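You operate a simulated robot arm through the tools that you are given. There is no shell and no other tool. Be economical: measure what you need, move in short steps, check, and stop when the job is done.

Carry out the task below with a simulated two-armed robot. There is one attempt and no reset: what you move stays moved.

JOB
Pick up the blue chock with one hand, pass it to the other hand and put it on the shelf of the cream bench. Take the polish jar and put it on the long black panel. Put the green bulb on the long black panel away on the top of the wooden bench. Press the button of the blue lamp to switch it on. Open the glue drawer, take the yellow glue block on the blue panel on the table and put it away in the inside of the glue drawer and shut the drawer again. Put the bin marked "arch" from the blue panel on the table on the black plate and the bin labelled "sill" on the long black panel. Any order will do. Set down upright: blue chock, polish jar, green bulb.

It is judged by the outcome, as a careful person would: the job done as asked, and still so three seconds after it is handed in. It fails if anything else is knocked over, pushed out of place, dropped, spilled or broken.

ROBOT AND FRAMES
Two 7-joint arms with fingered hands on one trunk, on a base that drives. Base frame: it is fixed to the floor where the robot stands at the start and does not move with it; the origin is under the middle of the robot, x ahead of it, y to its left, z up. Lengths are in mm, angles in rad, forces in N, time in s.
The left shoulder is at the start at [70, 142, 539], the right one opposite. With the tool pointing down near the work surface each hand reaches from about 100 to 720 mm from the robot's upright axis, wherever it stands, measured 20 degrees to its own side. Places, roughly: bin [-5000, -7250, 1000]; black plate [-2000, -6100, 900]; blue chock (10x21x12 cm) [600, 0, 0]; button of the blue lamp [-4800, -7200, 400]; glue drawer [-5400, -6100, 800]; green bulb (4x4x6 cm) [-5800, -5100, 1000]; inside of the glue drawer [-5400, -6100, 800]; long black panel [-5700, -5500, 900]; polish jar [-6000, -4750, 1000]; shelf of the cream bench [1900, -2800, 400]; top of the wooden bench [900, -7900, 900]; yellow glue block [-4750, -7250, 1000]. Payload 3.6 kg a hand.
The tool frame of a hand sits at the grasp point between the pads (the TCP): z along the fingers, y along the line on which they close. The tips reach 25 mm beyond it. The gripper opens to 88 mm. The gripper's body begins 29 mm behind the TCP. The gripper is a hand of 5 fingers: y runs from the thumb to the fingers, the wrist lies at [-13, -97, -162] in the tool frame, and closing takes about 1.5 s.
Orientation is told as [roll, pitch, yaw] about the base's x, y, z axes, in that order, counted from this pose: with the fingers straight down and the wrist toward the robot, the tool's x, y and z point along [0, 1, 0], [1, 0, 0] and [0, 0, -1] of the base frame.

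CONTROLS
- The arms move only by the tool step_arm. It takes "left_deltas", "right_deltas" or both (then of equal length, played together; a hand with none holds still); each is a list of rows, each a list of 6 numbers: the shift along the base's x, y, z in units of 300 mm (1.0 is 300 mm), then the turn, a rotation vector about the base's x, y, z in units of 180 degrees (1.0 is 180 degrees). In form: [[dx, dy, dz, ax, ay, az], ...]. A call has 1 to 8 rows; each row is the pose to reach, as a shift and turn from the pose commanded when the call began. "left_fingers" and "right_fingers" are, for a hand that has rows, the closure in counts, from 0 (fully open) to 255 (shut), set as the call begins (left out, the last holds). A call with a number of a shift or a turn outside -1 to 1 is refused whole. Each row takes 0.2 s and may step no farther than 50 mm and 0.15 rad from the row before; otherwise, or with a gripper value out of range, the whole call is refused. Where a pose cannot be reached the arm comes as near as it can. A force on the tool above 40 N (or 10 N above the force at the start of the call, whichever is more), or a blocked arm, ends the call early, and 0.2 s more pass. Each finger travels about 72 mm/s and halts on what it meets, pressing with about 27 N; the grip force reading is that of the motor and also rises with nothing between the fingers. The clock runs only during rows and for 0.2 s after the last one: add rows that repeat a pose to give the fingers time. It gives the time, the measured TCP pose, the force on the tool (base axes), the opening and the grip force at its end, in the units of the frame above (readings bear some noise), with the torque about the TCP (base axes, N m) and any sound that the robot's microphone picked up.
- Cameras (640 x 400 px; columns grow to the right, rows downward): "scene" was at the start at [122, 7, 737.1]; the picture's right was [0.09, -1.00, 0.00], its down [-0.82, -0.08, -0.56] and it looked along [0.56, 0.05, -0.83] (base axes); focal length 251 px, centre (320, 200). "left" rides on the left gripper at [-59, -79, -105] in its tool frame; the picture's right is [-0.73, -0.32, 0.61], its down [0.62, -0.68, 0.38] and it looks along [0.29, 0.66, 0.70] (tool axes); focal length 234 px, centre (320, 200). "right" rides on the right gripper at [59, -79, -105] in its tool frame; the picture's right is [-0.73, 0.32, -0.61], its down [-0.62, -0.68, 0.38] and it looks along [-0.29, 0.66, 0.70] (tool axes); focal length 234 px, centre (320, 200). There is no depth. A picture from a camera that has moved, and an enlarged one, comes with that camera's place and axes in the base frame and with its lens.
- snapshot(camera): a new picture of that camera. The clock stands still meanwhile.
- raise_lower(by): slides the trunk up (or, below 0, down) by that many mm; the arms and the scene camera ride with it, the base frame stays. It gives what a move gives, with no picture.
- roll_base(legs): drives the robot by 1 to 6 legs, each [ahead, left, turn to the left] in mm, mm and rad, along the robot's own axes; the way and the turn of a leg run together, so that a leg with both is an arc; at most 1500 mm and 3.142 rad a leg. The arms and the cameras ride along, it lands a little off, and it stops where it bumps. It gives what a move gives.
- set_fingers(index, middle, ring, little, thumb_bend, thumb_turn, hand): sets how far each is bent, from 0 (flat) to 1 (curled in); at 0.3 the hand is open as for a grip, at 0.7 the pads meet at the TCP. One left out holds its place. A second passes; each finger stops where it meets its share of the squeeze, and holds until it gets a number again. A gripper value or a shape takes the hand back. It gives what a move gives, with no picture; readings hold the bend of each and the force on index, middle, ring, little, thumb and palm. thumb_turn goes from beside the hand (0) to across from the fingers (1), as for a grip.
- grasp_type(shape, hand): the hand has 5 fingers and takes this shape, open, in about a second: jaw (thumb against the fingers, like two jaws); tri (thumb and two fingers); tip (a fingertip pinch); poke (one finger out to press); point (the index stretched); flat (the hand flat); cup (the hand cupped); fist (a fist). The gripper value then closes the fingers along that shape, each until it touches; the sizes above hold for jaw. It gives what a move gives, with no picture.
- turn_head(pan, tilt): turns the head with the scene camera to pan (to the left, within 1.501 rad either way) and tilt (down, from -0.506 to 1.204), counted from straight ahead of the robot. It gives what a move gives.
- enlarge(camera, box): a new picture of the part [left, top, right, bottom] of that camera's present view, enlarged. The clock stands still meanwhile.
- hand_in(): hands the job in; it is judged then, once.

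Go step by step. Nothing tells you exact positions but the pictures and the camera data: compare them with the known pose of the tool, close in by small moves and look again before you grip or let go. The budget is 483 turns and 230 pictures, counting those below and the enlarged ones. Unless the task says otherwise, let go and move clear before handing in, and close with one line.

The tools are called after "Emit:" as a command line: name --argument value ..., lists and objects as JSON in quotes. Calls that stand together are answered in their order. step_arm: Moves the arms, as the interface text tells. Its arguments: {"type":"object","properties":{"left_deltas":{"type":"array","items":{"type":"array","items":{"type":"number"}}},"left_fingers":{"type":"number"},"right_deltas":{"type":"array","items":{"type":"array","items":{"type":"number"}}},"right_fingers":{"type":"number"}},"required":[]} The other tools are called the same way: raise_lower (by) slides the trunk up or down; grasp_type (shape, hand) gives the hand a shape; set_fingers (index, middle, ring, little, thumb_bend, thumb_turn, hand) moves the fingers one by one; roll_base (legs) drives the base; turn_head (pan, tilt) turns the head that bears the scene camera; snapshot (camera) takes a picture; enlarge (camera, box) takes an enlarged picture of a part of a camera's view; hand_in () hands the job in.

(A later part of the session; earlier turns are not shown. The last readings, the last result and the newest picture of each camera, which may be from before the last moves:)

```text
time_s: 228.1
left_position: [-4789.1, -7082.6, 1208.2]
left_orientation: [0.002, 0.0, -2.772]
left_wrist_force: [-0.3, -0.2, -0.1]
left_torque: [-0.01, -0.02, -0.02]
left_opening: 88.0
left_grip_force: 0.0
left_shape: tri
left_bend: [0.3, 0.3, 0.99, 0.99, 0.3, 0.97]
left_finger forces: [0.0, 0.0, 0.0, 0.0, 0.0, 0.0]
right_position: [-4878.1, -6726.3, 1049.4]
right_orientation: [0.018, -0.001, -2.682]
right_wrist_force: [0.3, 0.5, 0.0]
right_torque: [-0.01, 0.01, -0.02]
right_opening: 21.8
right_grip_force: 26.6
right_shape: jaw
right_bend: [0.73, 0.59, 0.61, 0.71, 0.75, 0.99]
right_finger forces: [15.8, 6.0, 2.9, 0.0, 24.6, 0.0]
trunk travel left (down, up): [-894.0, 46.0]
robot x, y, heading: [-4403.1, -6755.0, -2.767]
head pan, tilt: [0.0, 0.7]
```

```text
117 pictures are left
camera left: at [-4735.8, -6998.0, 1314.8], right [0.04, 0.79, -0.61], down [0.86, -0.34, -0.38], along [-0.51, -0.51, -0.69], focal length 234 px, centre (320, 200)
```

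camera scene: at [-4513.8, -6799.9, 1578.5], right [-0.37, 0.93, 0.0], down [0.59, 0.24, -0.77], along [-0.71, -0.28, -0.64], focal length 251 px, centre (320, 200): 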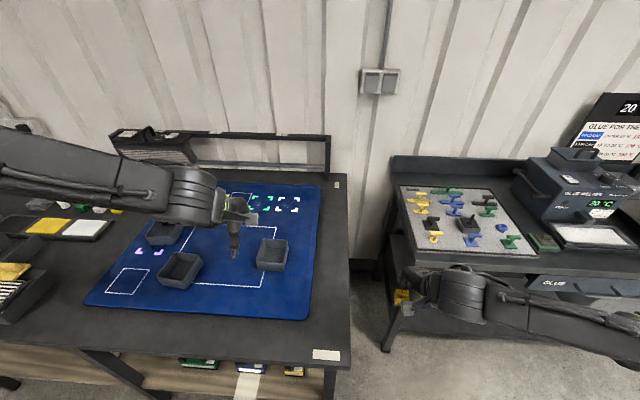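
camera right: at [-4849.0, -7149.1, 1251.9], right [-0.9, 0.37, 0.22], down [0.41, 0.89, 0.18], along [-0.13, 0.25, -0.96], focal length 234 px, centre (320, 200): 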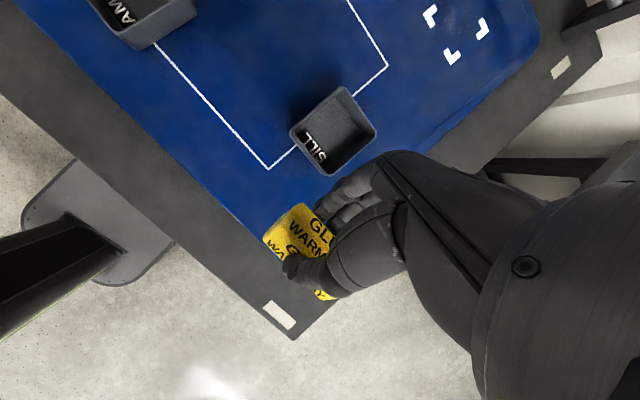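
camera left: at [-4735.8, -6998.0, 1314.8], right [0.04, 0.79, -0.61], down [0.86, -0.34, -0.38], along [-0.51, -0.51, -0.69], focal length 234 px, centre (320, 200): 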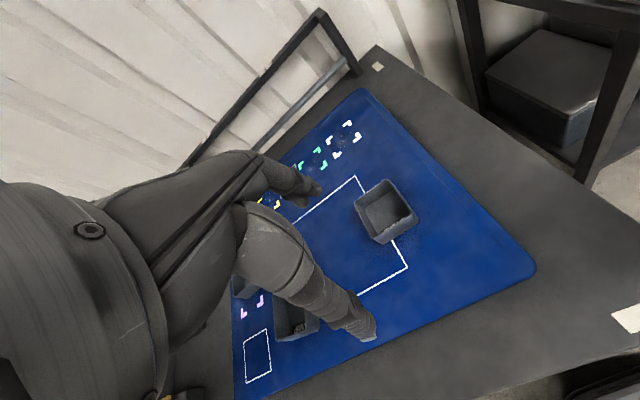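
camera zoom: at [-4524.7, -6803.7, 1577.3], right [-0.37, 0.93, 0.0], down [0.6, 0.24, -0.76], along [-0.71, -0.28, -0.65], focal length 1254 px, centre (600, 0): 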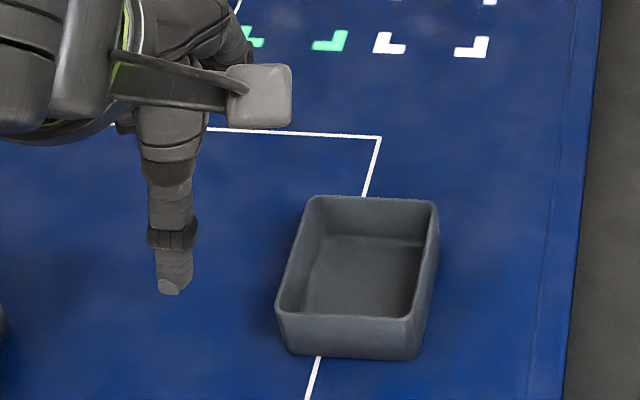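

SILL's front wall rim is at about (-4903,-7127,924). I move the left hand above it.

Emit:
step_arm --left_deltas '[[-0.1, -0.04, -0.1, 0, 0, 0], [-0.2, -0.08, -0.2, 0, 0, 0], [-0.3, -0.11, -0.3, 0, 0, 0], [-0.38, -0.147, -0.42, 0, 0, 0], [-0.38, -0.147, -0.56, 0, 0, 0], [-0.38, -0.147, -0.69, 0, 0, 0]]'

Emit:
snapshot --camera "left"

Emit:
enlarge --camera "scene" --box '[180, 180, 340, 280]'

```text
time_s: 229.5
left_position: [-4843.8, -7150.7, 1068.7]
left_orientation: [0.002, -0.002, -2.774]
left_wrist_force: [-0.3, 0.7, 0.3]
left_torque: [-0.04, -0.02, 0.02]
left_opening: 88.0
left_grip_force: 0.0
left_shape: tri
left_bend: [0.3, 0.3, 0.99, 0.99, 0.3, 0.97]
left_finger forces: [0.1, 0.0, 0.0, 0.0, 0.0, 0.0]
left hand out of reach, approached as far as the arm can: row 3, 4, 5, 6
right_position: [-4876.9, -6727.7, 1051.2]
right_orientation: [0.018, -0.001, -2.682]
right_wrist_force: [0.3, -0.2, -1.2]
right_torque: [0.01, -0.03, 0.01]
right_opening: 22.1
right_grip_force: 26.6
right_shape: jaw
right_bend: [0.73, 0.59, 0.61, 0.71, 0.75, 0.99]
right_finger forces: [15.7, 6.0, 2.9, 0.0, 24.6, 0.0]
trunk travel left (down, up): [-894.0, 46.0]
robot x, y, heading: [-4393.2, -6756.3, -2.764]
head pan, tilt: [0.0, 0.7]
```

```text
116 pictures are left
camera left: at [-4790.2, -7066.3, 1175.6], right [0.04, 0.79, -0.61], down [0.86, -0.34, -0.38], along [-0.51, -0.51, -0.69], focal length 234 px, centre (320, 200)
```

left: 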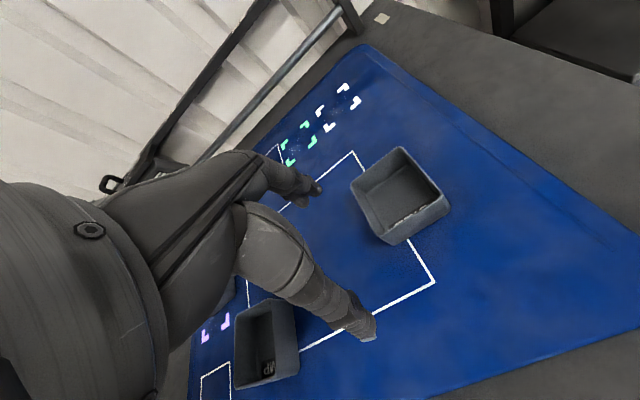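

```text
4.00 times, centred on (260, 230) of scene
camera zoom: at [-4522.8, -6803.5, 1577.6], right [-0.37, 0.93, 0.0], down [0.6, 0.24, -0.76], along [-0.71, -0.28, -0.64], focal length 1003 px, centre (560, 80)
```

zoom: 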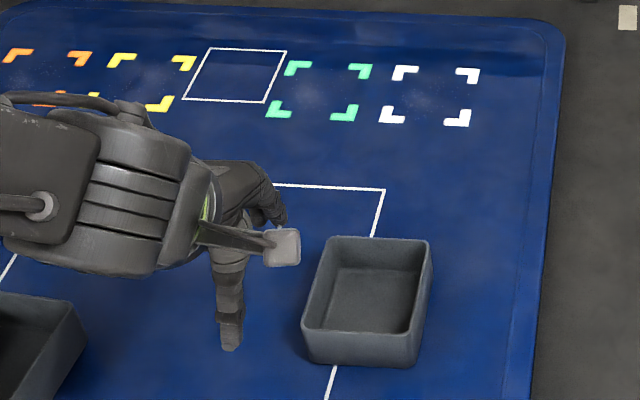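

The left arm is at its reach limit with the trunk so high. I lower the trunk 120 mm and try again.

Emit:
raise_lower --by -120

Emit:
step_arm --left_deltas '[[-0.07, 0.03, 0.03, 0, 0, 0], [-0.14, 0.06, 0.06, 0, 0, 0], [-0.197, 0.078, 0.1, 0, 0, 0], [-0.197, 0.078, 0.1, 0, 0, 0]]'

```text
time_s: 231.0
left_position: [-4843.0, -7150.2, 950.1]
left_orientation: [0.005, -0.001, -2.773]
left_wrist_force: [0.1, -0.3, -0.3]
left_torque: [0.02, -0.02, -0.04]
left_opening: 88.0
left_grip_force: 0.0
left_shape: tri
left_bend: [0.3, 0.3, 0.99, 0.99, 0.3, 0.97]
left_finger forces: [0.1, 0.1, 0.0, 0.0, 0.0, 0.0]
right_position: [-4876.1, -6726.5, 929.9]
right_orientation: [0.017, -0.002, -2.683]
right_wrist_force: [-0.5, 0.5, -1.4]
right_torque: [0.0, 0.0, 0.0]
right_opening: 21.8
right_grip_force: 27.5
right_shape: jaw
right_bend: [0.73, 0.59, 0.61, 0.71, 0.75, 0.99]
right_finger forces: [15.7, 6.0, 2.9, 0.0, 24.6, 0.0]
trunk travel left (down, up): [-774.0, 166.0]
robot x, y, heading: [-4396.8, -6756.0, -2.763]
head pan, tilt: [0.0, 0.7]
```

```text
time_s: 232.0
left_position: [-4879.3, -7133.9, 996.2]
left_orientation: [0.003, -0.001, -2.772]
left_wrist_force: [0.6, 0.0, -1.2]
left_torque: [-0.04, -0.02, 0.02]
left_opening: 88.0
left_grip_force: 0.0
left_shape: tri
left_bend: [0.3, 0.3, 0.99, 0.99, 0.3, 0.97]
left_finger forces: [0.0, 0.0, 0.1, 0.0, 0.0, 0.0]
left hand out of reach, approached as far as the arm can: row 1, 2, 3, 4
right_position: [-4875.5, -6727.4, 931.3]
right_orientation: [0.018, -0.001, -2.682]
right_wrist_force: [0.2, -0.2, -0.9]
right_torque: [0.01, 0.05, 0.0]
right_opening: 21.7
right_grip_force: 27.1
right_shape: jaw
right_bend: [0.73, 0.59, 0.61, 0.71, 0.75, 0.99]
right_finger forces: [15.7, 6.0, 2.8, 0.1, 24.7, 0.1]
trunk travel left (down, up): [-774.0, 166.0]
robot x, y, heading: [-4397.2, -6754.1, -2.76]
head pan, tilt: [0.0, 0.7]
```

I'm 25 mm short, so I nudge the base forward.

Emit:
roll_base --legs '[[45, 0, 0]]'

Emit:
snapshot --camera "left"

Emit:
enlarge --camera "scene" --box '[180, 180, 340, 280]'

```text
time_s: 232.9
left_position: [-4916.7, -7149.1, 998.1]
left_orientation: [0.003, -0.007, -2.775]
left_wrist_force: [0.1, 0.5, -0.1]
left_torque: [-0.01, 0.01, 0.04]
left_opening: 88.0
left_grip_force: 0.0
left_shape: tri
left_bend: [0.3, 0.3, 0.99, 0.99, 0.3, 0.97]
left_finger forces: [0.0, 0.0, 0.0, 0.1, 0.0, 0.0]
right_position: [-4913.9, -6741.0, 932.8]
right_orientation: [0.017, -0.005, -2.683]
right_wrist_force: [-0.4, 0.5, -0.7]
right_torque: [0.0, 0.01, 0.0]
right_opening: 21.8
right_grip_force: 27.3
right_shape: jaw
right_bend: [0.73, 0.59, 0.61, 0.71, 0.75, 0.99]
right_finger forces: [15.7, 6.0, 3.0, 0.0, 24.5, 0.0]
trunk travel left (down, up): [-774.0, 166.0]
robot x, y, heading: [-4440.4, -6768.5, -2.765]
head pan, tilt: [0.0, 0.7]
```

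```text
114 pictures are left
camera left: at [-4863.0, -7065.3, 1104.3], right [0.04, 0.79, -0.61], down [0.86, -0.34, -0.39], along [-0.51, -0.51, -0.69], focal length 234 px, centre (320, 200)
```

left: 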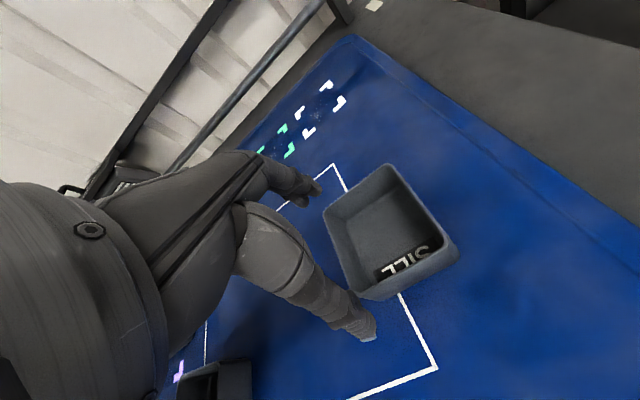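

```text
4.00 times, centred on (260, 230) of scene
camera zoom: at [-4558.3, -6817.0, 1458.2], right [-0.37, 0.93, 0.0], down [0.6, 0.24, -0.77], along [-0.71, -0.28, -0.64], focal length 1003 px, centre (560, 80)
```

zoom: 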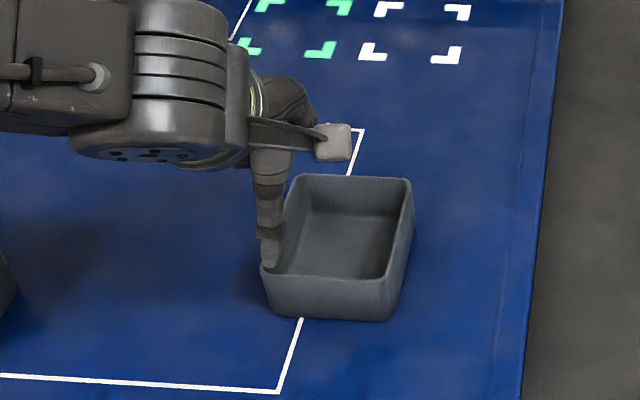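

The wall centre refines to (-4897,-7119,924). I position over it and lower to straddle the front wall.

Emit:
step_arm --left_deltas '[[0.08, 0.063, 0, 0, 0, 0], [0.08, 0.063, -0.1, 0, 0, 0], [0.08, 0.063, -0.2, 0, 0, 0]]'

Emit:
snapshot --camera "left"

Emit:
enlarge --camera "scene" --box '[180, 180, 340, 280]'

```text
time_s: 233.7
left_position: [-4877.6, -7143.4, 954.8]
left_orientation: [0.002, -0.001, -2.773]
left_wrist_force: [0.8, -0.1, -0.4]
left_torque: [0.01, 0.03, 0.02]
left_opening: 88.2
left_grip_force: 0.1
left_shape: tri
left_bend: [0.3, 0.3, 0.99, 0.99, 0.3, 0.97]
left_finger forces: [0.0, 0.0, 0.0, 0.0, 0.0, 0.0]
left hand out of reach, approached as far as the arm can: row 2, 3
right_position: [-4917.0, -6743.6, 930.9]
right_orientation: [0.018, -0.001, -2.682]
right_wrist_force: [0.9, -0.5, -0.7]
right_torque: [0.02, -0.01, 0.0]
right_opening: 21.6
right_grip_force: 27.1
right_shape: jaw
right_bend: [0.73, 0.59, 0.61, 0.71, 0.75, 0.99]
right_finger forces: [15.7, 6.0, 2.8, 0.1, 24.7, 0.1]
trunk travel left (down, up): [-774.0, 166.0]
robot x, y, heading: [-4437.6, -6769.1, -2.767]
head pan, tilt: [0.0, 0.7]
```

```text
112 pictures are left
camera left: at [-4824.3, -7059.4, 1060.1], right [0.04, 0.79, -0.61], down [0.86, -0.34, -0.38], along [-0.51, -0.51, -0.69], focal length 234 px, centre (320, 200)
```

left: 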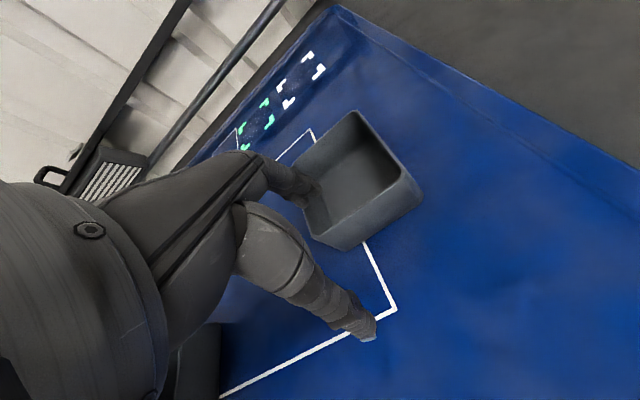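

```text
4.00 times, centred on (260, 230) of scene
camera zoom: at [-4564.4, -6820.3, 1457.4], right [-0.37, 0.93, 0.0], down [0.6, 0.24, -0.76], along [-0.71, -0.28, -0.65], focal length 1003 px, centre (560, 80)
```

zoom: 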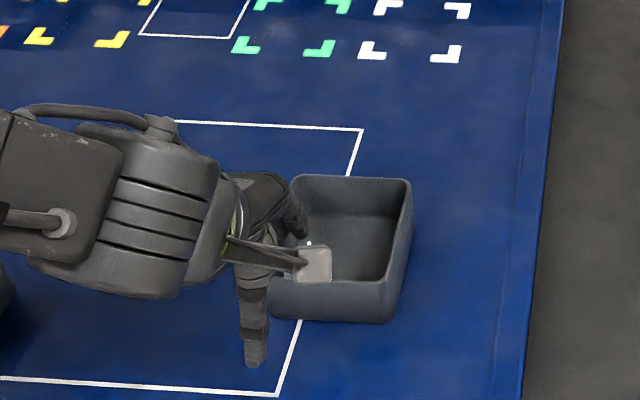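

The left arm keeps running out of reach here. I'll leave SILL for the right hand later, so I lift the left hand clear and take the block to the drawer first.

Emit:
step_arm --left_deltas '[[0, 0, 0.15, 0, 0, 0], [0, 0, 0.3, 0, 0, 0], [0.05, 0, 0.45, 0, 0, 0]]'

Emit:
roll_base --legs '[[-500, 0, 0]]'

Emit:
turn_head --pan -0.6 --tilt 0.5

Emit:
snapshot --camera "scene"

```text
time_s: 234.5
left_position: [-4861.4, -7141.7, 1092.0]
left_orientation: [0.002, -0.003, -2.774]
left_wrist_force: [0.6, 0.0, 0.0]
left_torque: [0.01, 0.01, 0.03]
left_opening: 88.0
left_grip_force: 0.0
left_shape: tri
left_bend: [0.3, 0.3, 0.99, 0.99, 0.3, 0.97]
left_finger forces: [0.0, 0.0, 0.0, 0.0, 0.0, 0.1]
right_position: [-4915.1, -6742.7, 931.9]
right_orientation: [0.018, -0.004, -2.684]
right_wrist_force: [0.9, 0.7, -0.3]
right_torque: [0.02, -0.01, 0.02]
right_opening: 21.7
right_grip_force: 27.4
right_shape: jaw
right_bend: [0.73, 0.59, 0.61, 0.71, 0.75, 0.99]
right_finger forces: [15.8, 6.0, 2.9, 0.0, 24.6, 0.0]
trunk travel left (down, up): [-774.0, 166.0]
robot x, y, heading: [-4437.0, -6769.0, -2.766]
head pan, tilt: [0.0, 0.7]
```

```text
time_s: 237.5
left_position: [-4397.0, -6958.3, 1091.2]
left_orientation: [0.001, -0.002, -2.774]
left_wrist_force: [-0.4, 0.6, -0.5]
left_torque: [-0.01, 0.04, -0.01]
left_opening: 88.0
left_grip_force: 0.1
left_shape: tri
left_bend: [0.3, 0.3, 0.99, 0.99, 0.3, 0.97]
left_finger forces: [0.1, 0.0, 0.1, 0.0, 0.0, 0.0]
right_position: [-4450.1, -6558.8, 930.2]
right_orientation: [0.017, 0.0, -2.685]
right_wrist_force: [-0.1, -0.5, -1.3]
right_torque: [-0.01, 0.0, -0.04]
right_opening: 21.9
right_grip_force: 26.9
right_shape: jaw
right_bend: [0.73, 0.59, 0.61, 0.71, 0.75, 0.99]
right_finger forces: [15.7, 6.0, 2.8, 0.1, 24.6, 0.0]
trunk travel left (down, up): [-774.0, 166.0]
robot x, y, heading: [-3969.7, -6585.4, -2.764]
head pan, tilt: [0.0, 0.7]
```

```text
time_s: 238.5
left_position: [-4395.4, -6957.0, 1090.2]
left_orientation: [0.001, -0.003, -2.775]
left_wrist_force: [0.4, -0.3, -0.4]
left_torque: [0.0, -0.02, -0.06]
left_opening: 87.8
left_grip_force: 0.0
left_shape: tri
left_bend: [0.3, 0.3, 0.99, 0.99, 0.3, 0.97]
left_finger forces: [0.0, 0.0, 0.1, 0.0, 0.1, 0.0]
right_position: [-4450.2, -6558.4, 931.0]
right_orientation: [0.017, 0.001, -2.684]
right_wrist_force: [0.1, -0.9, -1.2]
right_torque: [0.05, -0.03, -0.01]
right_opening: 21.8
right_grip_force: 26.9
right_shape: jaw
right_bend: [0.73, 0.59, 0.61, 0.71, 0.75, 0.99]
right_finger forces: [15.7, 6.1, 2.9, 0.1, 24.7, 0.1]
trunk travel left (down, up): [-774.0, 166.0]
robot x, y, heading: [-3975.8, -6586.0, -2.765]
head pan, tilt: [-0.6, 0.499]
```

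```text
110 pictures are left
camera scene: at [-4105.9, -6582.9, 1475.2], right [0.22, 0.98, 0.0], down [0.47, -0.11, -0.88], along [-0.86, 0.19, -0.48], focal length 251 px, centre (320, 200)
```

scene: 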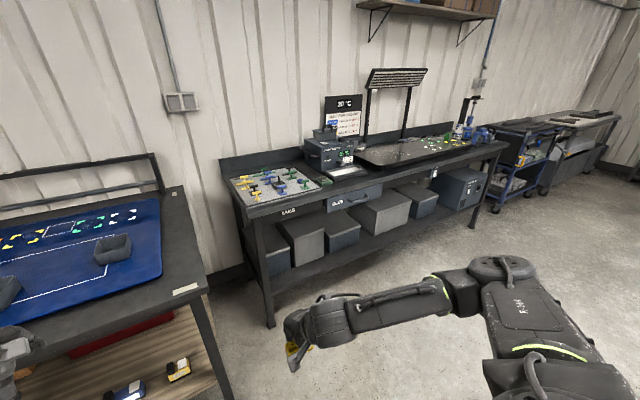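

Bench B's drawer front is at about (-5265,-6108,820). I strafe over to face it.

Emit:
roll_base --legs '[[0, -1010, 0], [250, 0, -0.076]]'

Emit:
turn_head --pan 0.1 --tilt 0.75

Emit:
snapshot --camera "scene"

```text
time_s: 245.1
left_position: [-5028.1, -6067.9, 1092.0]
left_orientation: [0.003, -0.004, -2.868]
left_wrist_force: [-0.5, -0.5, -0.1]
left_torque: [-0.02, -0.01, 0.02]
left_opening: 88.2
left_grip_force: 0.1
left_shape: tri
left_bend: [0.3, 0.3, 0.99, 0.99, 0.3, 0.97]
left_finger forces: [0.0, 0.0, 0.0, 0.1, 0.0, 0.1]
right_position: [-5043.9, -5662.4, 929.7]
right_orientation: [0.017, -0.003, -2.775]
right_wrist_force: [-0.4, -0.1, -0.5]
right_torque: [0.02, -0.01, -0.02]
right_opening: 21.6
right_grip_force: 27.1
right_shape: jaw
right_bend: [0.73, 0.59, 0.61, 0.71, 0.75, 0.99]
right_finger forces: [15.8, 5.9, 3.0, 0.1, 24.6, 0.0]
trunk travel left (down, up): [-774.0, 166.0]
robot x, y, heading: [-4571.9, -5734.5, -2.856]
head pan, tilt: [-0.6, 0.499]
```

```text
time_s: 246.2
left_position: [-5028.1, -6066.5, 1091.2]
left_orientation: [0.003, -0.003, -2.864]
left_wrist_force: [1.7, -0.2, 0.0]
left_torque: [-0.01, 0.0, -0.01]
left_opening: 88.0
left_grip_force: 0.1
left_shape: tri
left_bend: [0.3, 0.3, 0.99, 0.99, 0.3, 0.97]
left_finger forces: [0.0, 0.0, 0.0, 0.0, 0.0, 0.0]
right_position: [-5044.6, -5664.1, 931.1]
right_orientation: [0.018, -0.002, -2.774]
right_wrist_force: [-0.5, 0.0, -1.0]
right_torque: [-0.02, 0.0, -0.02]
right_opening: 21.8
right_grip_force: 27.0
right_shape: jaw
right_bend: [0.73, 0.59, 0.61, 0.71, 0.75, 0.99]
right_finger forces: [15.6, 6.0, 2.9, 0.0, 24.6, 0.0]
trunk travel left (down, up): [-774.0, 166.0]
robot x, y, heading: [-4570.7, -5735.7, -2.854]
head pan, tilt: [0.099, 0.75]
```

```text
109 pictures are left
camera scene: at [-4695.5, -5778.9, 1453.4], right [-0.37, 0.93, 0.0], down [0.63, 0.25, -0.73], along [-0.68, -0.27, -0.68], focal length 251 px, centre (320, 200)
```

scene: 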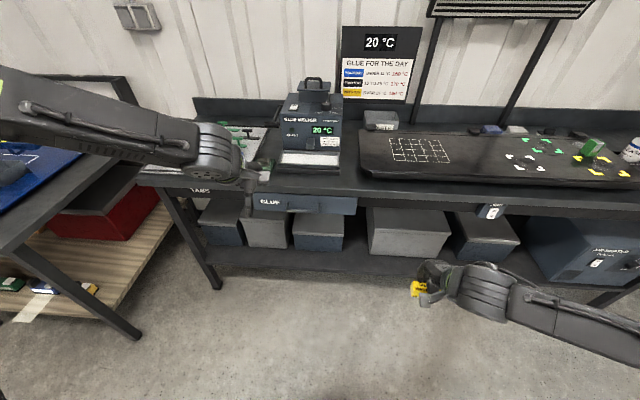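

I see the GLUE drawer, the black panel, the green bulb and the jar. I enlarge the drawer front.

Emit:
enlarge --camera "scene" --box '[230, 150, 390, 250]'

Emit:
enlarge --camera "scene" --box '[448, 100, 640, 220]'

```text
4.00 times, centred on (310, 200) of scene
camera zoom: at [-4695.5, -5778.9, 1453.4], right [-0.37, 0.93, 0.0], down [0.63, 0.25, -0.73], along [-0.68, -0.27, -0.68], focal length 1003 px, centre (360, 200)
```

zoom: 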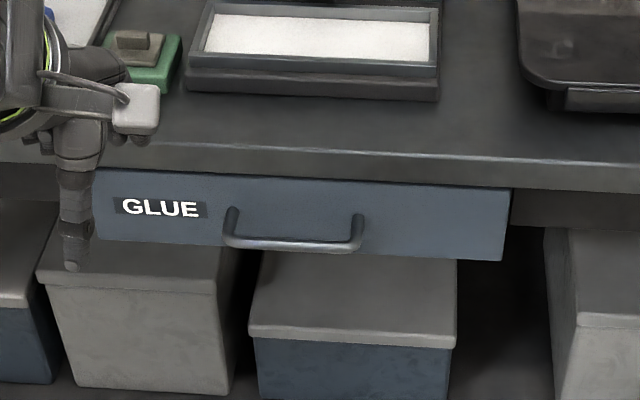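

```text
3.33 times, centred on (544, 160) of scene
camera zoom: at [-4695.5, -5778.9, 1453.4], right [-0.37, 0.93, 0.0], down [0.63, 0.25, -0.73], along [-0.68, -0.27, -0.68], focal length 836 px, centre (-427, 333)
```

zoom: 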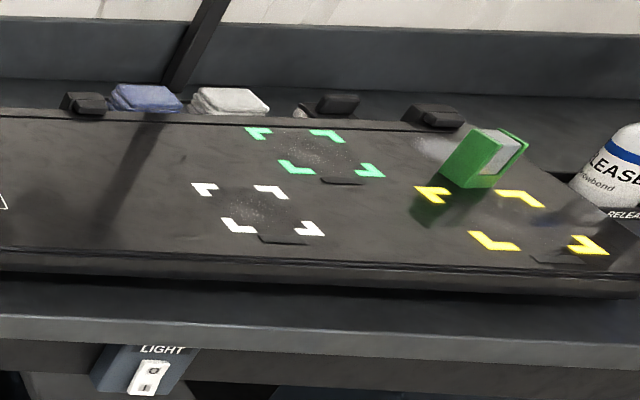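

The handle bar is centred near (-5261,-6075,807). I lower the trunk and turn the left hand to point forward, palm down.

Emit:
grasp_type --hand "left" --shape "jaw"

Emit:
raise_lower --by -300

Emit:
step_arm --left_deltas '[[0.03, 0, 0, -0.0122, 0.0429, 0], [0.06, 0, 0, -0.0244, 0.0857, 0], [0.1, 0, 0, -0.0366, 0.1286, 0], [0.14, 0, 0, -0.0488, 0.1715, 0], [0.18, 0, 0, -0.061, 0.2143, 0], [0.18, 0, 0, -0.0732, 0.2572, 0], [0.18, 0, 0, -0.0854, 0.3, 0], [0.18, 0, 0, -0.0976, 0.343, 0]]'

Emit:
step_arm --left_deltas '[[0, 0, 0, -0.0122, 0.0429, 0], [0, 0, 0.02, -0.0244, 0.0857, 0]]'

Emit:
snapshot --camera "scene"

```text
time_s: 247.1
left_position: [-5029.5, -6068.7, 1091.7]
left_orientation: [0.001, -0.001, -2.866]
left_wrist_force: [-0.6, 0.4, -0.2]
left_torque: [0.0, 0.01, 0.01]
left_opening: 88.0
left_grip_force: 0.1
left_shape: jaw
left_bend: [0.3, 0.3, 0.3, 0.3, 0.3, 0.97]
left_finger forces: [0.0, 0.0, 0.1, 0.1, 0.0, 0.0]
right_position: [-5046.0, -5665.2, 931.3]
right_orientation: [0.017, -0.001, -2.774]
right_wrist_force: [0.2, 0.3, -1.4]
right_torque: [-0.03, -0.02, 0.02]
right_opening: 21.7
right_grip_force: 27.0
right_shape: jaw
right_bend: [0.73, 0.59, 0.61, 0.71, 0.75, 0.99]
right_finger forces: [15.6, 6.1, 2.9, 0.0, 24.6, 0.0]
trunk travel left (down, up): [-774.0, 166.0]
robot x, y, heading: [-4570.8, -5732.0, -2.86]
head pan, tilt: [0.099, 0.75]
```

```text
time_s: 250.1
left_position: [-5027.3, -6068.4, 792.2]
left_orientation: [0.001, -0.002, -2.867]
left_wrist_force: [0.3, 0.3, -0.3]
left_torque: [0.03, 0.01, 0.0]
left_opening: 88.0
left_grip_force: 0.0
left_shape: jaw
left_bend: [0.3, 0.3, 0.3, 0.3, 0.3, 0.97]
left_finger forces: [0.1, 0.0, 0.0, 0.0, 0.0, 0.1]
right_position: [-5044.3, -5663.1, 629.7]
right_orientation: [0.017, -0.002, -2.775]
right_wrist_force: [0.6, -0.6, 0.2]
right_torque: [0.01, 0.02, 0.0]
right_opening: 21.8
right_grip_force: 26.6
right_shape: jaw
right_bend: [0.73, 0.59, 0.61, 0.71, 0.75, 0.99]
right_finger forces: [15.7, 6.0, 2.8, 0.1, 24.6, 0.0]
trunk travel left (down, up): [-474.0, 466.0]
robot x, y, heading: [-4571.0, -5733.5, -2.854]
head pan, tilt: [0.099, 0.75]
```

```text
time_s: 251.9
left_position: [-4969.4, -6109.5, 824.1]
left_orientation: [0.005, -1.12, -2.874]
left_wrist_force: [0.2, 1.1, 0.2]
left_torque: [0.0, 0.0, -0.02]
left_opening: 88.0
left_grip_force: 0.1
left_shape: jaw
left_bend: [0.3, 0.3, 0.3, 0.3, 0.3, 0.97]
left_finger forces: [0.0, 0.0, 0.1, 0.1, 0.1, 0.0]
left hand out of reach, approached as far as the arm can: row 6, 7, 8
right_position: [-5045.7, -5665.3, 629.7]
right_orientation: [0.018, -0.001, -2.773]
right_wrist_force: [-0.3, 1.0, -0.9]
right_torque: [0.04, -0.01, 0.02]
right_opening: 21.7
right_grip_force: 27.1
right_shape: jaw
right_bend: [0.73, 0.59, 0.61, 0.71, 0.75, 0.99]
right_finger forces: [15.7, 6.0, 3.0, 0.0, 24.5, 0.0]
trunk travel left (down, up): [-474.0, 466.0]
robot x, y, heading: [-4573.7, -5736.8, -2.864]
head pan, tilt: [0.099, 0.75]
```

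```text
time_s: 252.5
left_position: [-4954.0, -6143.8, 865.3]
left_orientation: [0.028, -1.399, -2.896]
left_wrist_force: [-0.5, -1.4, 0.0]
left_torque: [-0.01, 0.0, 0.0]
left_opening: 87.7
left_grip_force: 0.0
left_shape: jaw
left_bend: [0.3, 0.3, 0.3, 0.3, 0.3, 0.97]
left_finger forces: [0.1, 0.0, 0.0, 0.0, 0.0, 0.0]
left hand out of reach, approached as far as the arm can: row 1, 2
right_position: [-5045.2, -5664.2, 629.7]
right_orientation: [0.017, -0.003, -2.774]
right_wrist_force: [0.5, -0.3, -1.0]
right_torque: [0.04, 0.0, 0.02]
right_opening: 22.1
right_grip_force: 27.3
right_shape: jaw
right_bend: [0.73, 0.59, 0.61, 0.71, 0.75, 0.99]
right_finger forces: [15.7, 6.0, 2.9, 0.0, 24.6, 0.0]
trunk travel left (down, up): [-474.0, 466.0]
robot x, y, heading: [-4573.5, -5737.0, -2.852]
head pan, tilt: [0.099, 0.75]
```

```text
106 pictures are left
camera scene: at [-4695.6, -5779.1, 1153.3], right [-0.37, 0.93, 0.0], down [0.63, 0.26, -0.73], along [-0.68, -0.27, -0.68], focal length 251 px, centre (320, 200)
```

scene: 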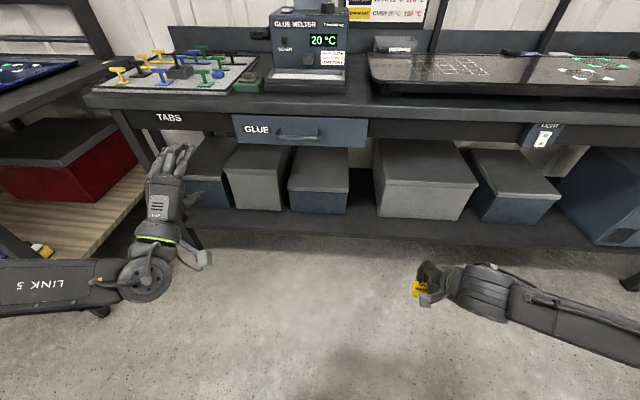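

The left hand points forward. I retract the right hand a bit, drop the left to handle height, and align the base with the handle.

Emit:
step_arm --left_deltas '[[0, 0, -0.1, 0, 0, 0], [0, 0, -0.19, 0, 0, 0], [0, 0, -0.19, 0, 0, 0]]' --right_deltas '[[0.1, 0.03, 0, 0, 0, 0], [0.2, 0.06, 0, 0, 0, 0], [0.27, 0.08, 0, 0, 0, 0]]'

Emit:
roll_base --legs '[[0, -150, 0], [140, 0, 0]]'

Emit:
snapshot --camera "left"

Emit:
enlarge --camera "scene" --box '[80, 80, 400, 280]'

```text
time_s: 253.3
left_position: [-4939.1, -6166.1, 840.2]
left_orientation: [0.016, -1.399, -2.879]
left_wrist_force: [0.0, -1.3, 0.9]
left_torque: [0.01, -0.05, 0.0]
left_opening: 88.0
left_grip_force: 0.0
left_shape: jaw
left_bend: [0.3, 0.3, 0.3, 0.3, 0.3, 0.97]
left_finger forces: [0.0, 0.0, 0.0, 0.0, 0.0, 0.0]
left hand out of reach, approached as far as the arm can: row 1, 2, 3
right_position: [-4968.0, -5640.5, 625.8]
right_orientation: [0.019, -0.004, -2.775]
right_wrist_force: [-0.3, 0.6, -0.9]
right_torque: [-0.02, 0.02, -0.03]
right_opening: 21.6
right_grip_force: 26.5
right_shape: jaw
right_bend: [0.73, 0.59, 0.61, 0.71, 0.75, 0.99]
right_finger forces: [15.7, 6.1, 3.0, 0.0, 24.7, 0.0]
right hand out of reach, approached as far as the arm can: row 3
trunk travel left (down, up): [-474.0, 466.0]
robot x, y, heading: [-4573.7, -5729.1, -2.859]
head pan, tilt: [0.099, 0.75]
```

```text
time_s: 255.6
left_position: [-5117.5, -6058.6, 838.4]
left_orientation: [0.018, -1.402, -2.886]
left_wrist_force: [-0.2, -0.8, -0.1]
left_torque: [0.0, 0.0, -0.01]
left_opening: 88.0
left_grip_force: 0.1
left_shape: jaw
left_bend: [0.3, 0.3, 0.3, 0.3, 0.3, 0.97]
left_finger forces: [0.1, 0.0, 0.0, 0.0, 0.0, 0.0]
right_position: [-5146.2, -5531.5, 626.5]
right_orientation: [0.018, -0.001, -2.777]
right_wrist_force: [-0.5, 0.5, -0.7]
right_torque: [0.03, 0.01, 0.01]
right_opening: 21.8
right_grip_force: 26.7
right_shape: jaw
right_bend: [0.73, 0.59, 0.61, 0.71, 0.75, 0.99]
right_finger forces: [15.6, 6.0, 2.9, 0.1, 24.6, 0.0]
trunk travel left (down, up): [-474.0, 466.0]
robot x, y, heading: [-4750.5, -5627.2, -2.863]
head pan, tilt: [0.099, 0.75]
```

```text
105 pictures are left
camera left: at [-5019.8, -5969.4, 780.6], right [-0.72, 0.55, -0.42], down [-0.08, -0.67, -0.73], along [-0.69, -0.49, 0.53], focal length 234 px, centre (320, 200)
```

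left: 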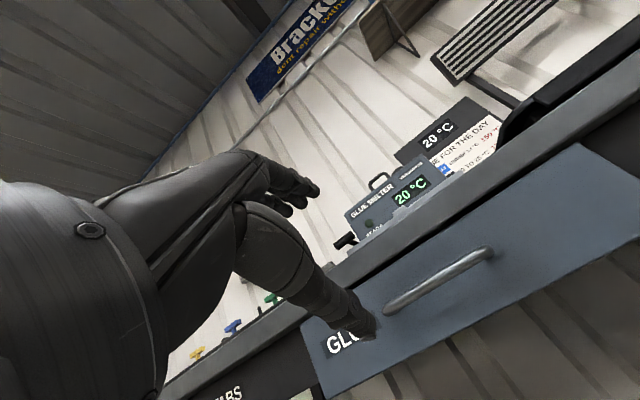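

```text
2.00 times, centred on (240, 180) of scene
camera zoom: at [-4873.7, -5671.1, 1153.2], right [-0.37, 0.93, 0.0], down [0.63, 0.26, -0.73], along [-0.68, -0.27, -0.68], focal length 501 px, centre (480, 240)
```

zoom: 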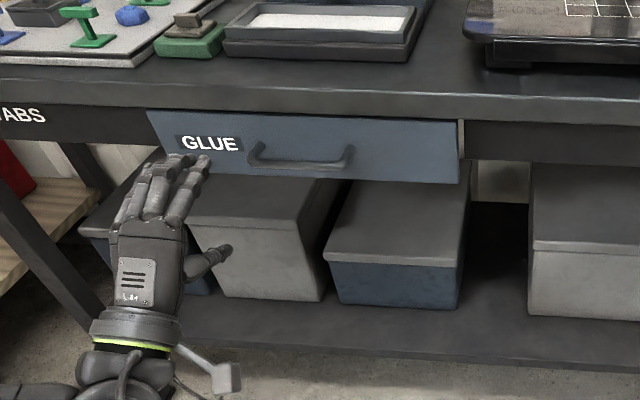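

The bar refines to (-5284,-6081,793). I part-close the fingers, lower 46 mm, shift right 25 and go forward most of the way.

Emit:
set_fingers --hand "left" --index 0.4 --middle 0.4 --ring 0.4 --little 0.4 --thumb_bend 0.4 --thumb_turn 1

Emit:
raise_lower --by -46

Emit:
roll_base --legs '[[0, -25, 0], [90, 0, 0]]'

Emit:
snapshot --camera "left"

Emit:
enlarge --camera "scene" --box '[80, 80, 400, 280]'

```text
time_s: 256.6
left_position: [-5116.1, -6058.0, 840.5]
left_orientation: [0.017, -1.399, -2.883]
left_wrist_force: [0.1, -0.6, 0.3]
left_torque: [-0.02, -0.01, -0.01]
left_opening: 64.0
left_grip_force: 0.0
left_shape: fingers
left_bend: [0.4, 0.4, 0.4, 0.4, 0.4, 0.99]
left_finger forces: [0.0, 0.0, 0.0, 0.0, 0.0, 0.1]
right_position: [-5143.9, -5531.9, 626.9]
right_orientation: [0.017, 0.0, -2.778]
right_wrist_force: [0.0, 0.4, -0.5]
right_torque: [0.0, 0.01, -0.05]
right_opening: 21.7
right_grip_force: 27.2
right_shape: jaw
right_bend: [0.73, 0.59, 0.61, 0.71, 0.75, 0.99]
right_finger forces: [15.7, 6.0, 2.8, 0.0, 24.7, 0.1]
trunk travel left (down, up): [-474.0, 466.0]
robot x, y, heading: [-4748.3, -5627.7, -2.857]
head pan, tilt: [0.099, 0.75]
```

```text
time_s: 257.5
left_position: [-5116.3, -6057.6, 794.4]
left_orientation: [0.018, -1.399, -2.883]
left_wrist_force: [-1.1, -0.6, -0.4]
left_torque: [-0.04, -0.03, 0.01]
left_opening: 63.9
left_grip_force: 0.1
left_shape: fingers
left_bend: [0.4, 0.4, 0.4, 0.4, 0.4, 0.99]
left_finger forces: [0.0, 0.0, 0.0, 0.1, 0.0, 0.1]
right_position: [-5146.4, -5531.6, 581.1]
right_orientation: [0.016, 0.0, -2.776]
right_wrist_force: [0.6, -0.1, -0.3]
right_torque: [0.04, 0.02, 0.0]
right_opening: 21.9
right_grip_force: 27.0
right_shape: jaw
right_bend: [0.73, 0.59, 0.61, 0.71, 0.75, 0.99]
right_finger forces: [15.7, 6.0, 2.9, 0.0, 24.6, 0.0]
trunk travel left (down, up): [-428.0, 512.0]
robot x, y, heading: [-4748.3, -5625.6, -2.86]
head pan, tilt: [0.099, 0.75]
```

```text
time_s: 259.0
left_position: [-5211.1, -6058.4, 792.9]
left_orientation: [0.017, -1.402, -2.882]
left_wrist_force: [0.0, -0.4, -0.4]
left_torque: [0.04, -0.01, -0.02]
left_opening: 64.1
left_grip_force: 0.1
left_shape: fingers
left_bend: [0.4, 0.4, 0.4, 0.4, 0.4, 0.99]
left_finger forces: [0.0, 0.0, 0.0, 0.1, 0.0, 0.1]
right_position: [-5238.9, -5530.6, 580.3]
right_orientation: [0.019, -0.003, -2.777]
right_wrist_force: [-0.5, -0.4, 0.2]
right_torque: [0.02, -0.03, 0.01]
right_opening: 21.8
right_grip_force: 27.1
right_shape: jaw
right_bend: [0.73, 0.59, 0.61, 0.71, 0.75, 0.99]
right_finger forces: [15.6, 6.0, 2.9, 0.0, 24.5, 0.0]
trunk travel left (down, up): [-428.0, 512.0]
robot x, y, heading: [-4844.8, -5624.3, -2.854]
head pan, tilt: [0.099, 0.75]
```

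```text
103 pictures are left
camera left: at [-5113.9, -5970.6, 734.5], right [-0.72, 0.55, -0.42], down [-0.08, -0.67, -0.73], along [-0.69, -0.49, 0.53], focal length 234 px, centre (320, 200)
```

left: 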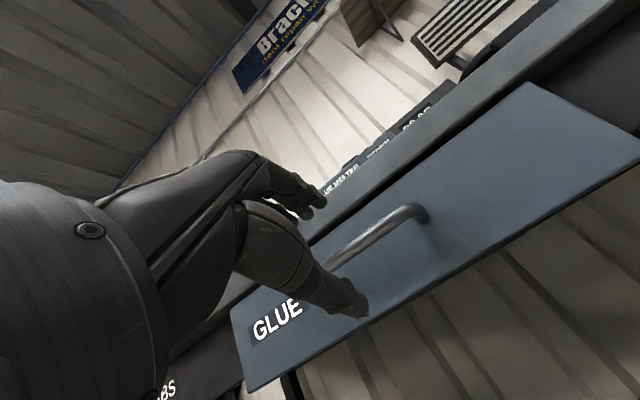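

```text
2.00 times, centred on (240, 180) of scene
camera zoom: at [-4967.4, -5672.5, 1107.1], right [-0.37, 0.93, 0.0], down [0.63, 0.25, -0.73], along [-0.68, -0.27, -0.68], focal length 501 px, centre (480, 240)
```

zoom: 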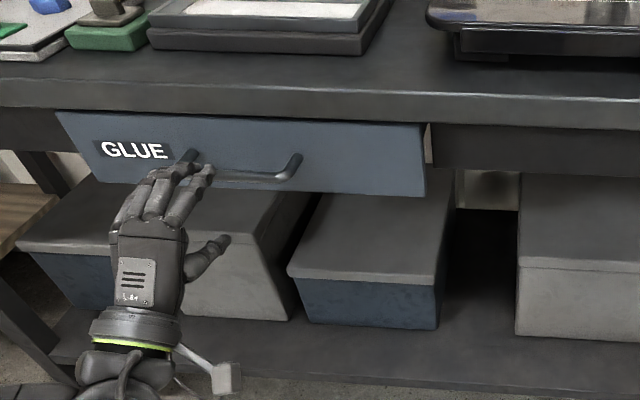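

I shift right 20 mm and advance so the bar lies between fingers and thumb.

Emit:
roll_base --legs '[[0, -22, 0], [66, 0, 0]]'

Emit:
snapshot --camera "left"

Emit:
enlarge --camera "scene" --box '[80, 80, 320, 230]'

```text
time_s: 260.4
left_position: [-5281.4, -6056.7, 794.1]
left_orientation: [0.015, -1.399, -2.881]
left_wrist_force: [-0.6, -0.7, 0.3]
left_torque: [0.03, 0.01, 0.0]
left_opening: 64.0
left_grip_force: 0.1
left_shape: fingers
left_bend: [0.4, 0.4, 0.4, 0.4, 0.4, 0.99]
left_finger forces: [0.0, 0.1, 0.0, 0.0, 0.1, 0.1]
right_position: [-5308.5, -5530.6, 581.0]
right_orientation: [0.017, 0.0, -2.777]
right_wrist_force: [0.3, 0.2, -0.8]
right_torque: [-0.01, 0.0, 0.01]
right_opening: 21.9
right_grip_force: 27.4
right_shape: jaw
right_bend: [0.73, 0.59, 0.61, 0.71, 0.75, 0.99]
right_finger forces: [15.7, 5.9, 3.0, 0.1, 24.7, 0.0]
trunk travel left (down, up): [-428.0, 512.0]
robot x, y, heading: [-4911.4, -5623.1, -2.857]
head pan, tilt: [0.099, 0.75]
```

```text
101 pictures are left
camera left: at [-5183.1, -5968.1, 734.5], right [-0.72, 0.55, -0.42], down [-0.08, -0.67, -0.73], along [-0.69, -0.49, 0.53], focal length 234 px, centre (320, 200)
```

left: 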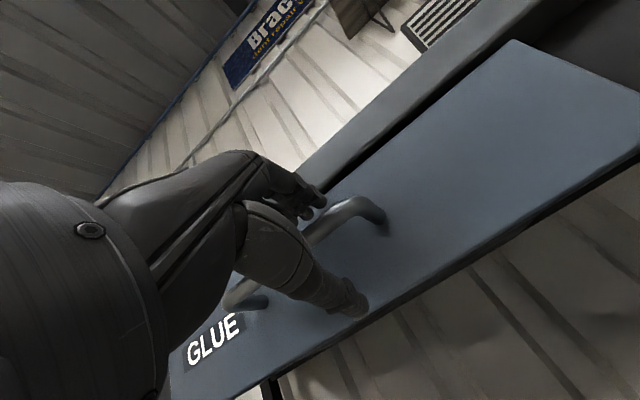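

```text
2.67 times, centred on (200, 155) of scene
camera zoom: at [-5036.7, -5670.0, 1107.1], right [-0.37, 0.93, 0.0], down [0.63, 0.25, -0.73], along [-0.68, -0.27, -0.68], focal length 668 px, centre (640, 320)
```

zoom: 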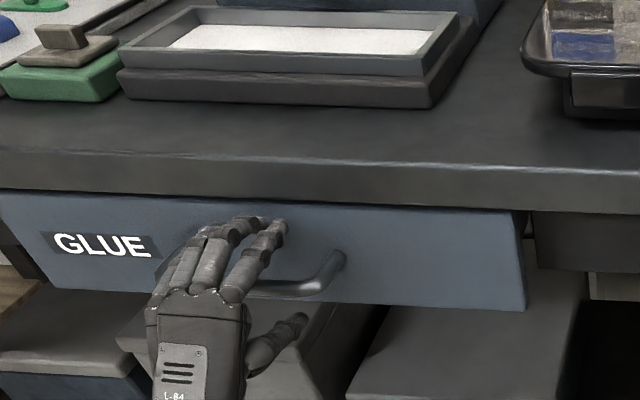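

The bar is enclosed. I close the left fingers around it.

Emit:
set_fingers --hand "left" --index 0.75 --middle 0.75 --ring 0.75 --little 0.75 --thumb_bend 0.7 --thumb_turn 1

Emit:
roll_base --legs '[[-120, 0, 0]]'

Emit:
snapshot --camera "scene"

```text
time_s: 261.4
left_position: [-5280.2, -6055.9, 792.7]
left_orientation: [0.017, -1.401, -2.885]
left_wrist_force: [-1.7, -2.4, 5.3]
left_torque: [-0.18, -0.08, -0.12]
left_opening: 0.1
left_grip_force: 2.7
left_shape: fingers
left_bend: [0.75, 0.75, 0.75, 0.74, 0.68, 1.0]
left_finger forces: [0.1, 0.0, 0.0, 5.5, 0.0, 0.0]
right_position: [-5309.3, -5530.3, 580.5]
right_orientation: [0.019, 0.0, -2.777]
right_wrist_force: [-0.4, 0.1, -0.9]
right_torque: [-0.04, 0.02, -0.05]
right_opening: 22.0
right_grip_force: 27.4
right_shape: jaw
right_bend: [0.73, 0.59, 0.61, 0.71, 0.75, 0.99]
right_finger forces: [15.7, 5.9, 2.8, 0.0, 24.6, 0.1]
trunk travel left (down, up): [-428.0, 512.0]
robot x, y, heading: [-4910.9, -5626.3, -2.863]
head pan, tilt: [0.099, 0.75]
```

```text
time_s: 262.6
left_position: [-5159.7, -6021.8, 794.2]
left_orientation: [0.018, -1.4, -2.884]
left_wrist_force: [-0.2, -0.4, -0.7]
left_torque: [0.02, -0.02, 0.0]
left_opening: 0.3
left_grip_force: 0.0
left_shape: fingers
left_bend: [0.75, 0.75, 0.75, 0.75, 0.68, 1.0]
left_finger forces: [0.0, 0.0, 0.0, 0.1, 0.1, 0.1]
right_position: [-5188.9, -5496.2, 581.4]
right_orientation: [0.018, -0.002, -2.775]
right_wrist_force: [1.1, -0.1, -0.2]
right_torque: [0.01, 0.01, 0.0]
right_opening: 21.9
right_grip_force: 27.1
right_shape: jaw
right_bend: [0.73, 0.59, 0.61, 0.71, 0.75, 0.99]
right_finger forces: [15.7, 6.0, 2.9, 0.1, 24.6, 0.0]
trunk travel left (down, up): [-428.0, 512.0]
robot x, y, heading: [-4791.1, -5589.4, -2.859]
head pan, tilt: [0.099, 0.75]
```

```text
99 pictures are left
camera scene: at [-4915.0, -5634.8, 1107.4], right [-0.37, 0.93, 0.0], down [0.63, 0.26, -0.73], along [-0.68, -0.27, -0.68], focal length 251 px, centre (320, 200)
```

scene: 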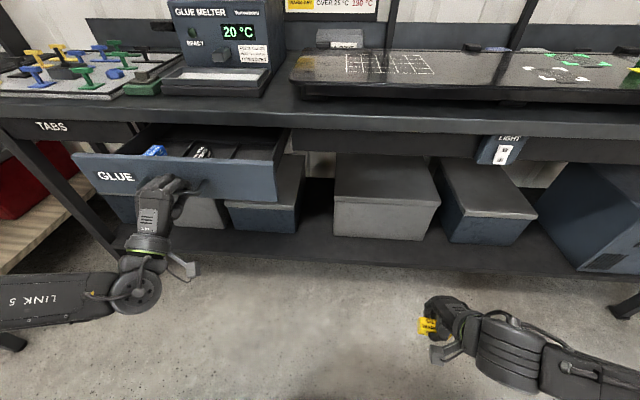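

The drawer is sliding open. I pull another 90 mm.

Emit:
roll_base --legs '[[-90, 0, 0]]'

Emit:
enlarge --camera "scene" --box '[40, 80, 360, 280]'

```text
time_s: 263.8
left_position: [-5073.9, -5997.0, 793.6]
left_orientation: [0.018, -1.401, -2.882]
left_wrist_force: [0.0, -0.2, 0.1]
left_torque: [-0.04, -0.01, 0.0]
left_opening: 0.0
left_grip_force: 0.0
left_shape: fingers
left_bend: [0.75, 0.75, 0.75, 0.75, 0.68, 1.0]
left_finger forces: [0.1, 0.0, 0.0, 0.0, 0.1, 0.0]
right_position: [-5103.2, -5471.0, 581.9]
right_orientation: [0.018, -0.003, -2.775]
right_wrist_force: [-0.4, 0.4, -0.1]
right_torque: [-0.02, 0.0, 0.0]
right_opening: 21.7
right_grip_force: 26.9
right_shape: jaw
right_bend: [0.73, 0.59, 0.61, 0.71, 0.75, 0.99]
right_finger forces: [15.6, 6.0, 2.9, 0.0, 24.6, 0.0]
trunk travel left (down, up): [-428.0, 512.0]
robot x, y, heading: [-4705.1, -5564.5, -2.854]
head pan, tilt: [0.099, 0.75]
```

```text
2.00 times, centred on (200, 180) of scene
camera zoom: at [-4829.9, -5609.9, 1107.5], right [-0.37, 0.93, 0.0], down [0.63, 0.26, -0.73], along [-0.68, -0.27, -0.68], focal length 501 px, centre (560, 240)
```

zoom: 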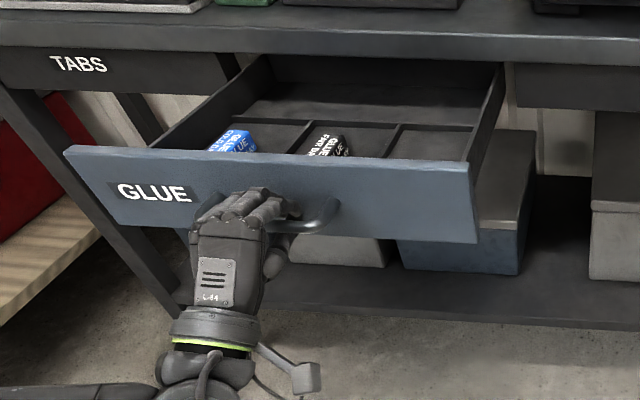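

The drawer is open about 210 mm, and its right-front compartment is empty. I release the handle and back away.

Emit:
set_fingers --hand "left" --index 0.35 --middle 0.35 --ring 0.35 --little 0.35 --thumb_bend 0.35 --thumb_turn 1

Emit:
roll_base --legs '[[-150, 0, 0]]'

Emit:
raise_lower --by 430

Emit:
snapshot --camera "scene"

```text
time_s: 264.8
left_position: [-5073.9, -5998.1, 793.2]
left_orientation: [0.018, -1.398, -2.88]
left_wrist_force: [1.6, 0.4, -0.3]
left_torque: [0.01, 0.01, 0.01]
left_opening: 73.9
left_grip_force: 0.2
left_shape: fingers
left_bend: [0.35, 0.35, 0.35, 0.35, 0.35, 0.98]
left_finger forces: [0.1, 0.3, 0.0, 0.0, 0.0, 0.0]
right_position: [-5104.7, -5471.9, 581.6]
right_orientation: [0.017, 0.001, -2.775]
right_wrist_force: [-0.5, -0.2, -0.5]
right_torque: [-0.01, -0.02, 0.0]
right_opening: 21.8
right_grip_force: 26.4
right_shape: jaw
right_bend: [0.73, 0.59, 0.61, 0.71, 0.75, 0.99]
right_finger forces: [15.7, 6.0, 2.9, 0.0, 24.5, 0.0]
trunk travel left (down, up): [-428.0, 512.0]
robot x, y, heading: [-4708.5, -5563.1, -2.857]
head pan, tilt: [0.099, 0.75]
```

```text
time_s: 266.1
left_position: [-4932.2, -5954.0, 795.1]
left_orientation: [0.017, -1.402, -2.883]
left_wrist_force: [0.0, -0.3, -0.3]
left_torque: [-0.02, -0.01, -0.01]
left_opening: 73.7
left_grip_force: 0.1
left_shape: fingers
left_bend: [0.35, 0.35, 0.35, 0.35, 0.35, 0.98]
left_finger forces: [0.0, 0.0, 0.0, 0.0, 0.0, 0.1]
right_position: [-4959.6, -5427.9, 581.7]
right_orientation: [0.018, -0.002, -2.778]
right_wrist_force: [-0.5, -0.4, 0.3]
right_torque: [0.0, 0.0, 0.0]
right_opening: 21.8
right_grip_force: 26.8
right_shape: jaw
right_bend: [0.73, 0.59, 0.61, 0.71, 0.75, 0.99]
right_finger forces: [15.7, 5.9, 2.8, 0.0, 24.7, 0.0]
trunk travel left (down, up): [-428.0, 512.0]
robot x, y, heading: [-4563.3, -5524.7, -2.854]
head pan, tilt: [0.099, 0.75]
```

```text
refused: 430 is not a number from -400 to 400
```

```text
97 pictures are left
camera scene: at [-4687.0, -5568.0, 1107.5], right [-0.37, 0.93, 0.0], down [0.63, 0.25, -0.73], along [-0.68, -0.27, -0.68], focal length 251 px, centre (320, 200)
```

scene: 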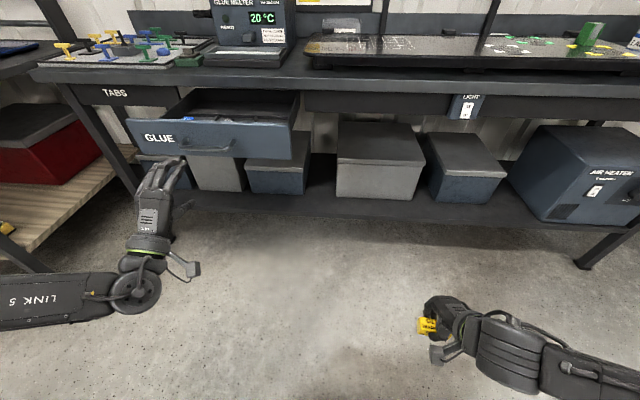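

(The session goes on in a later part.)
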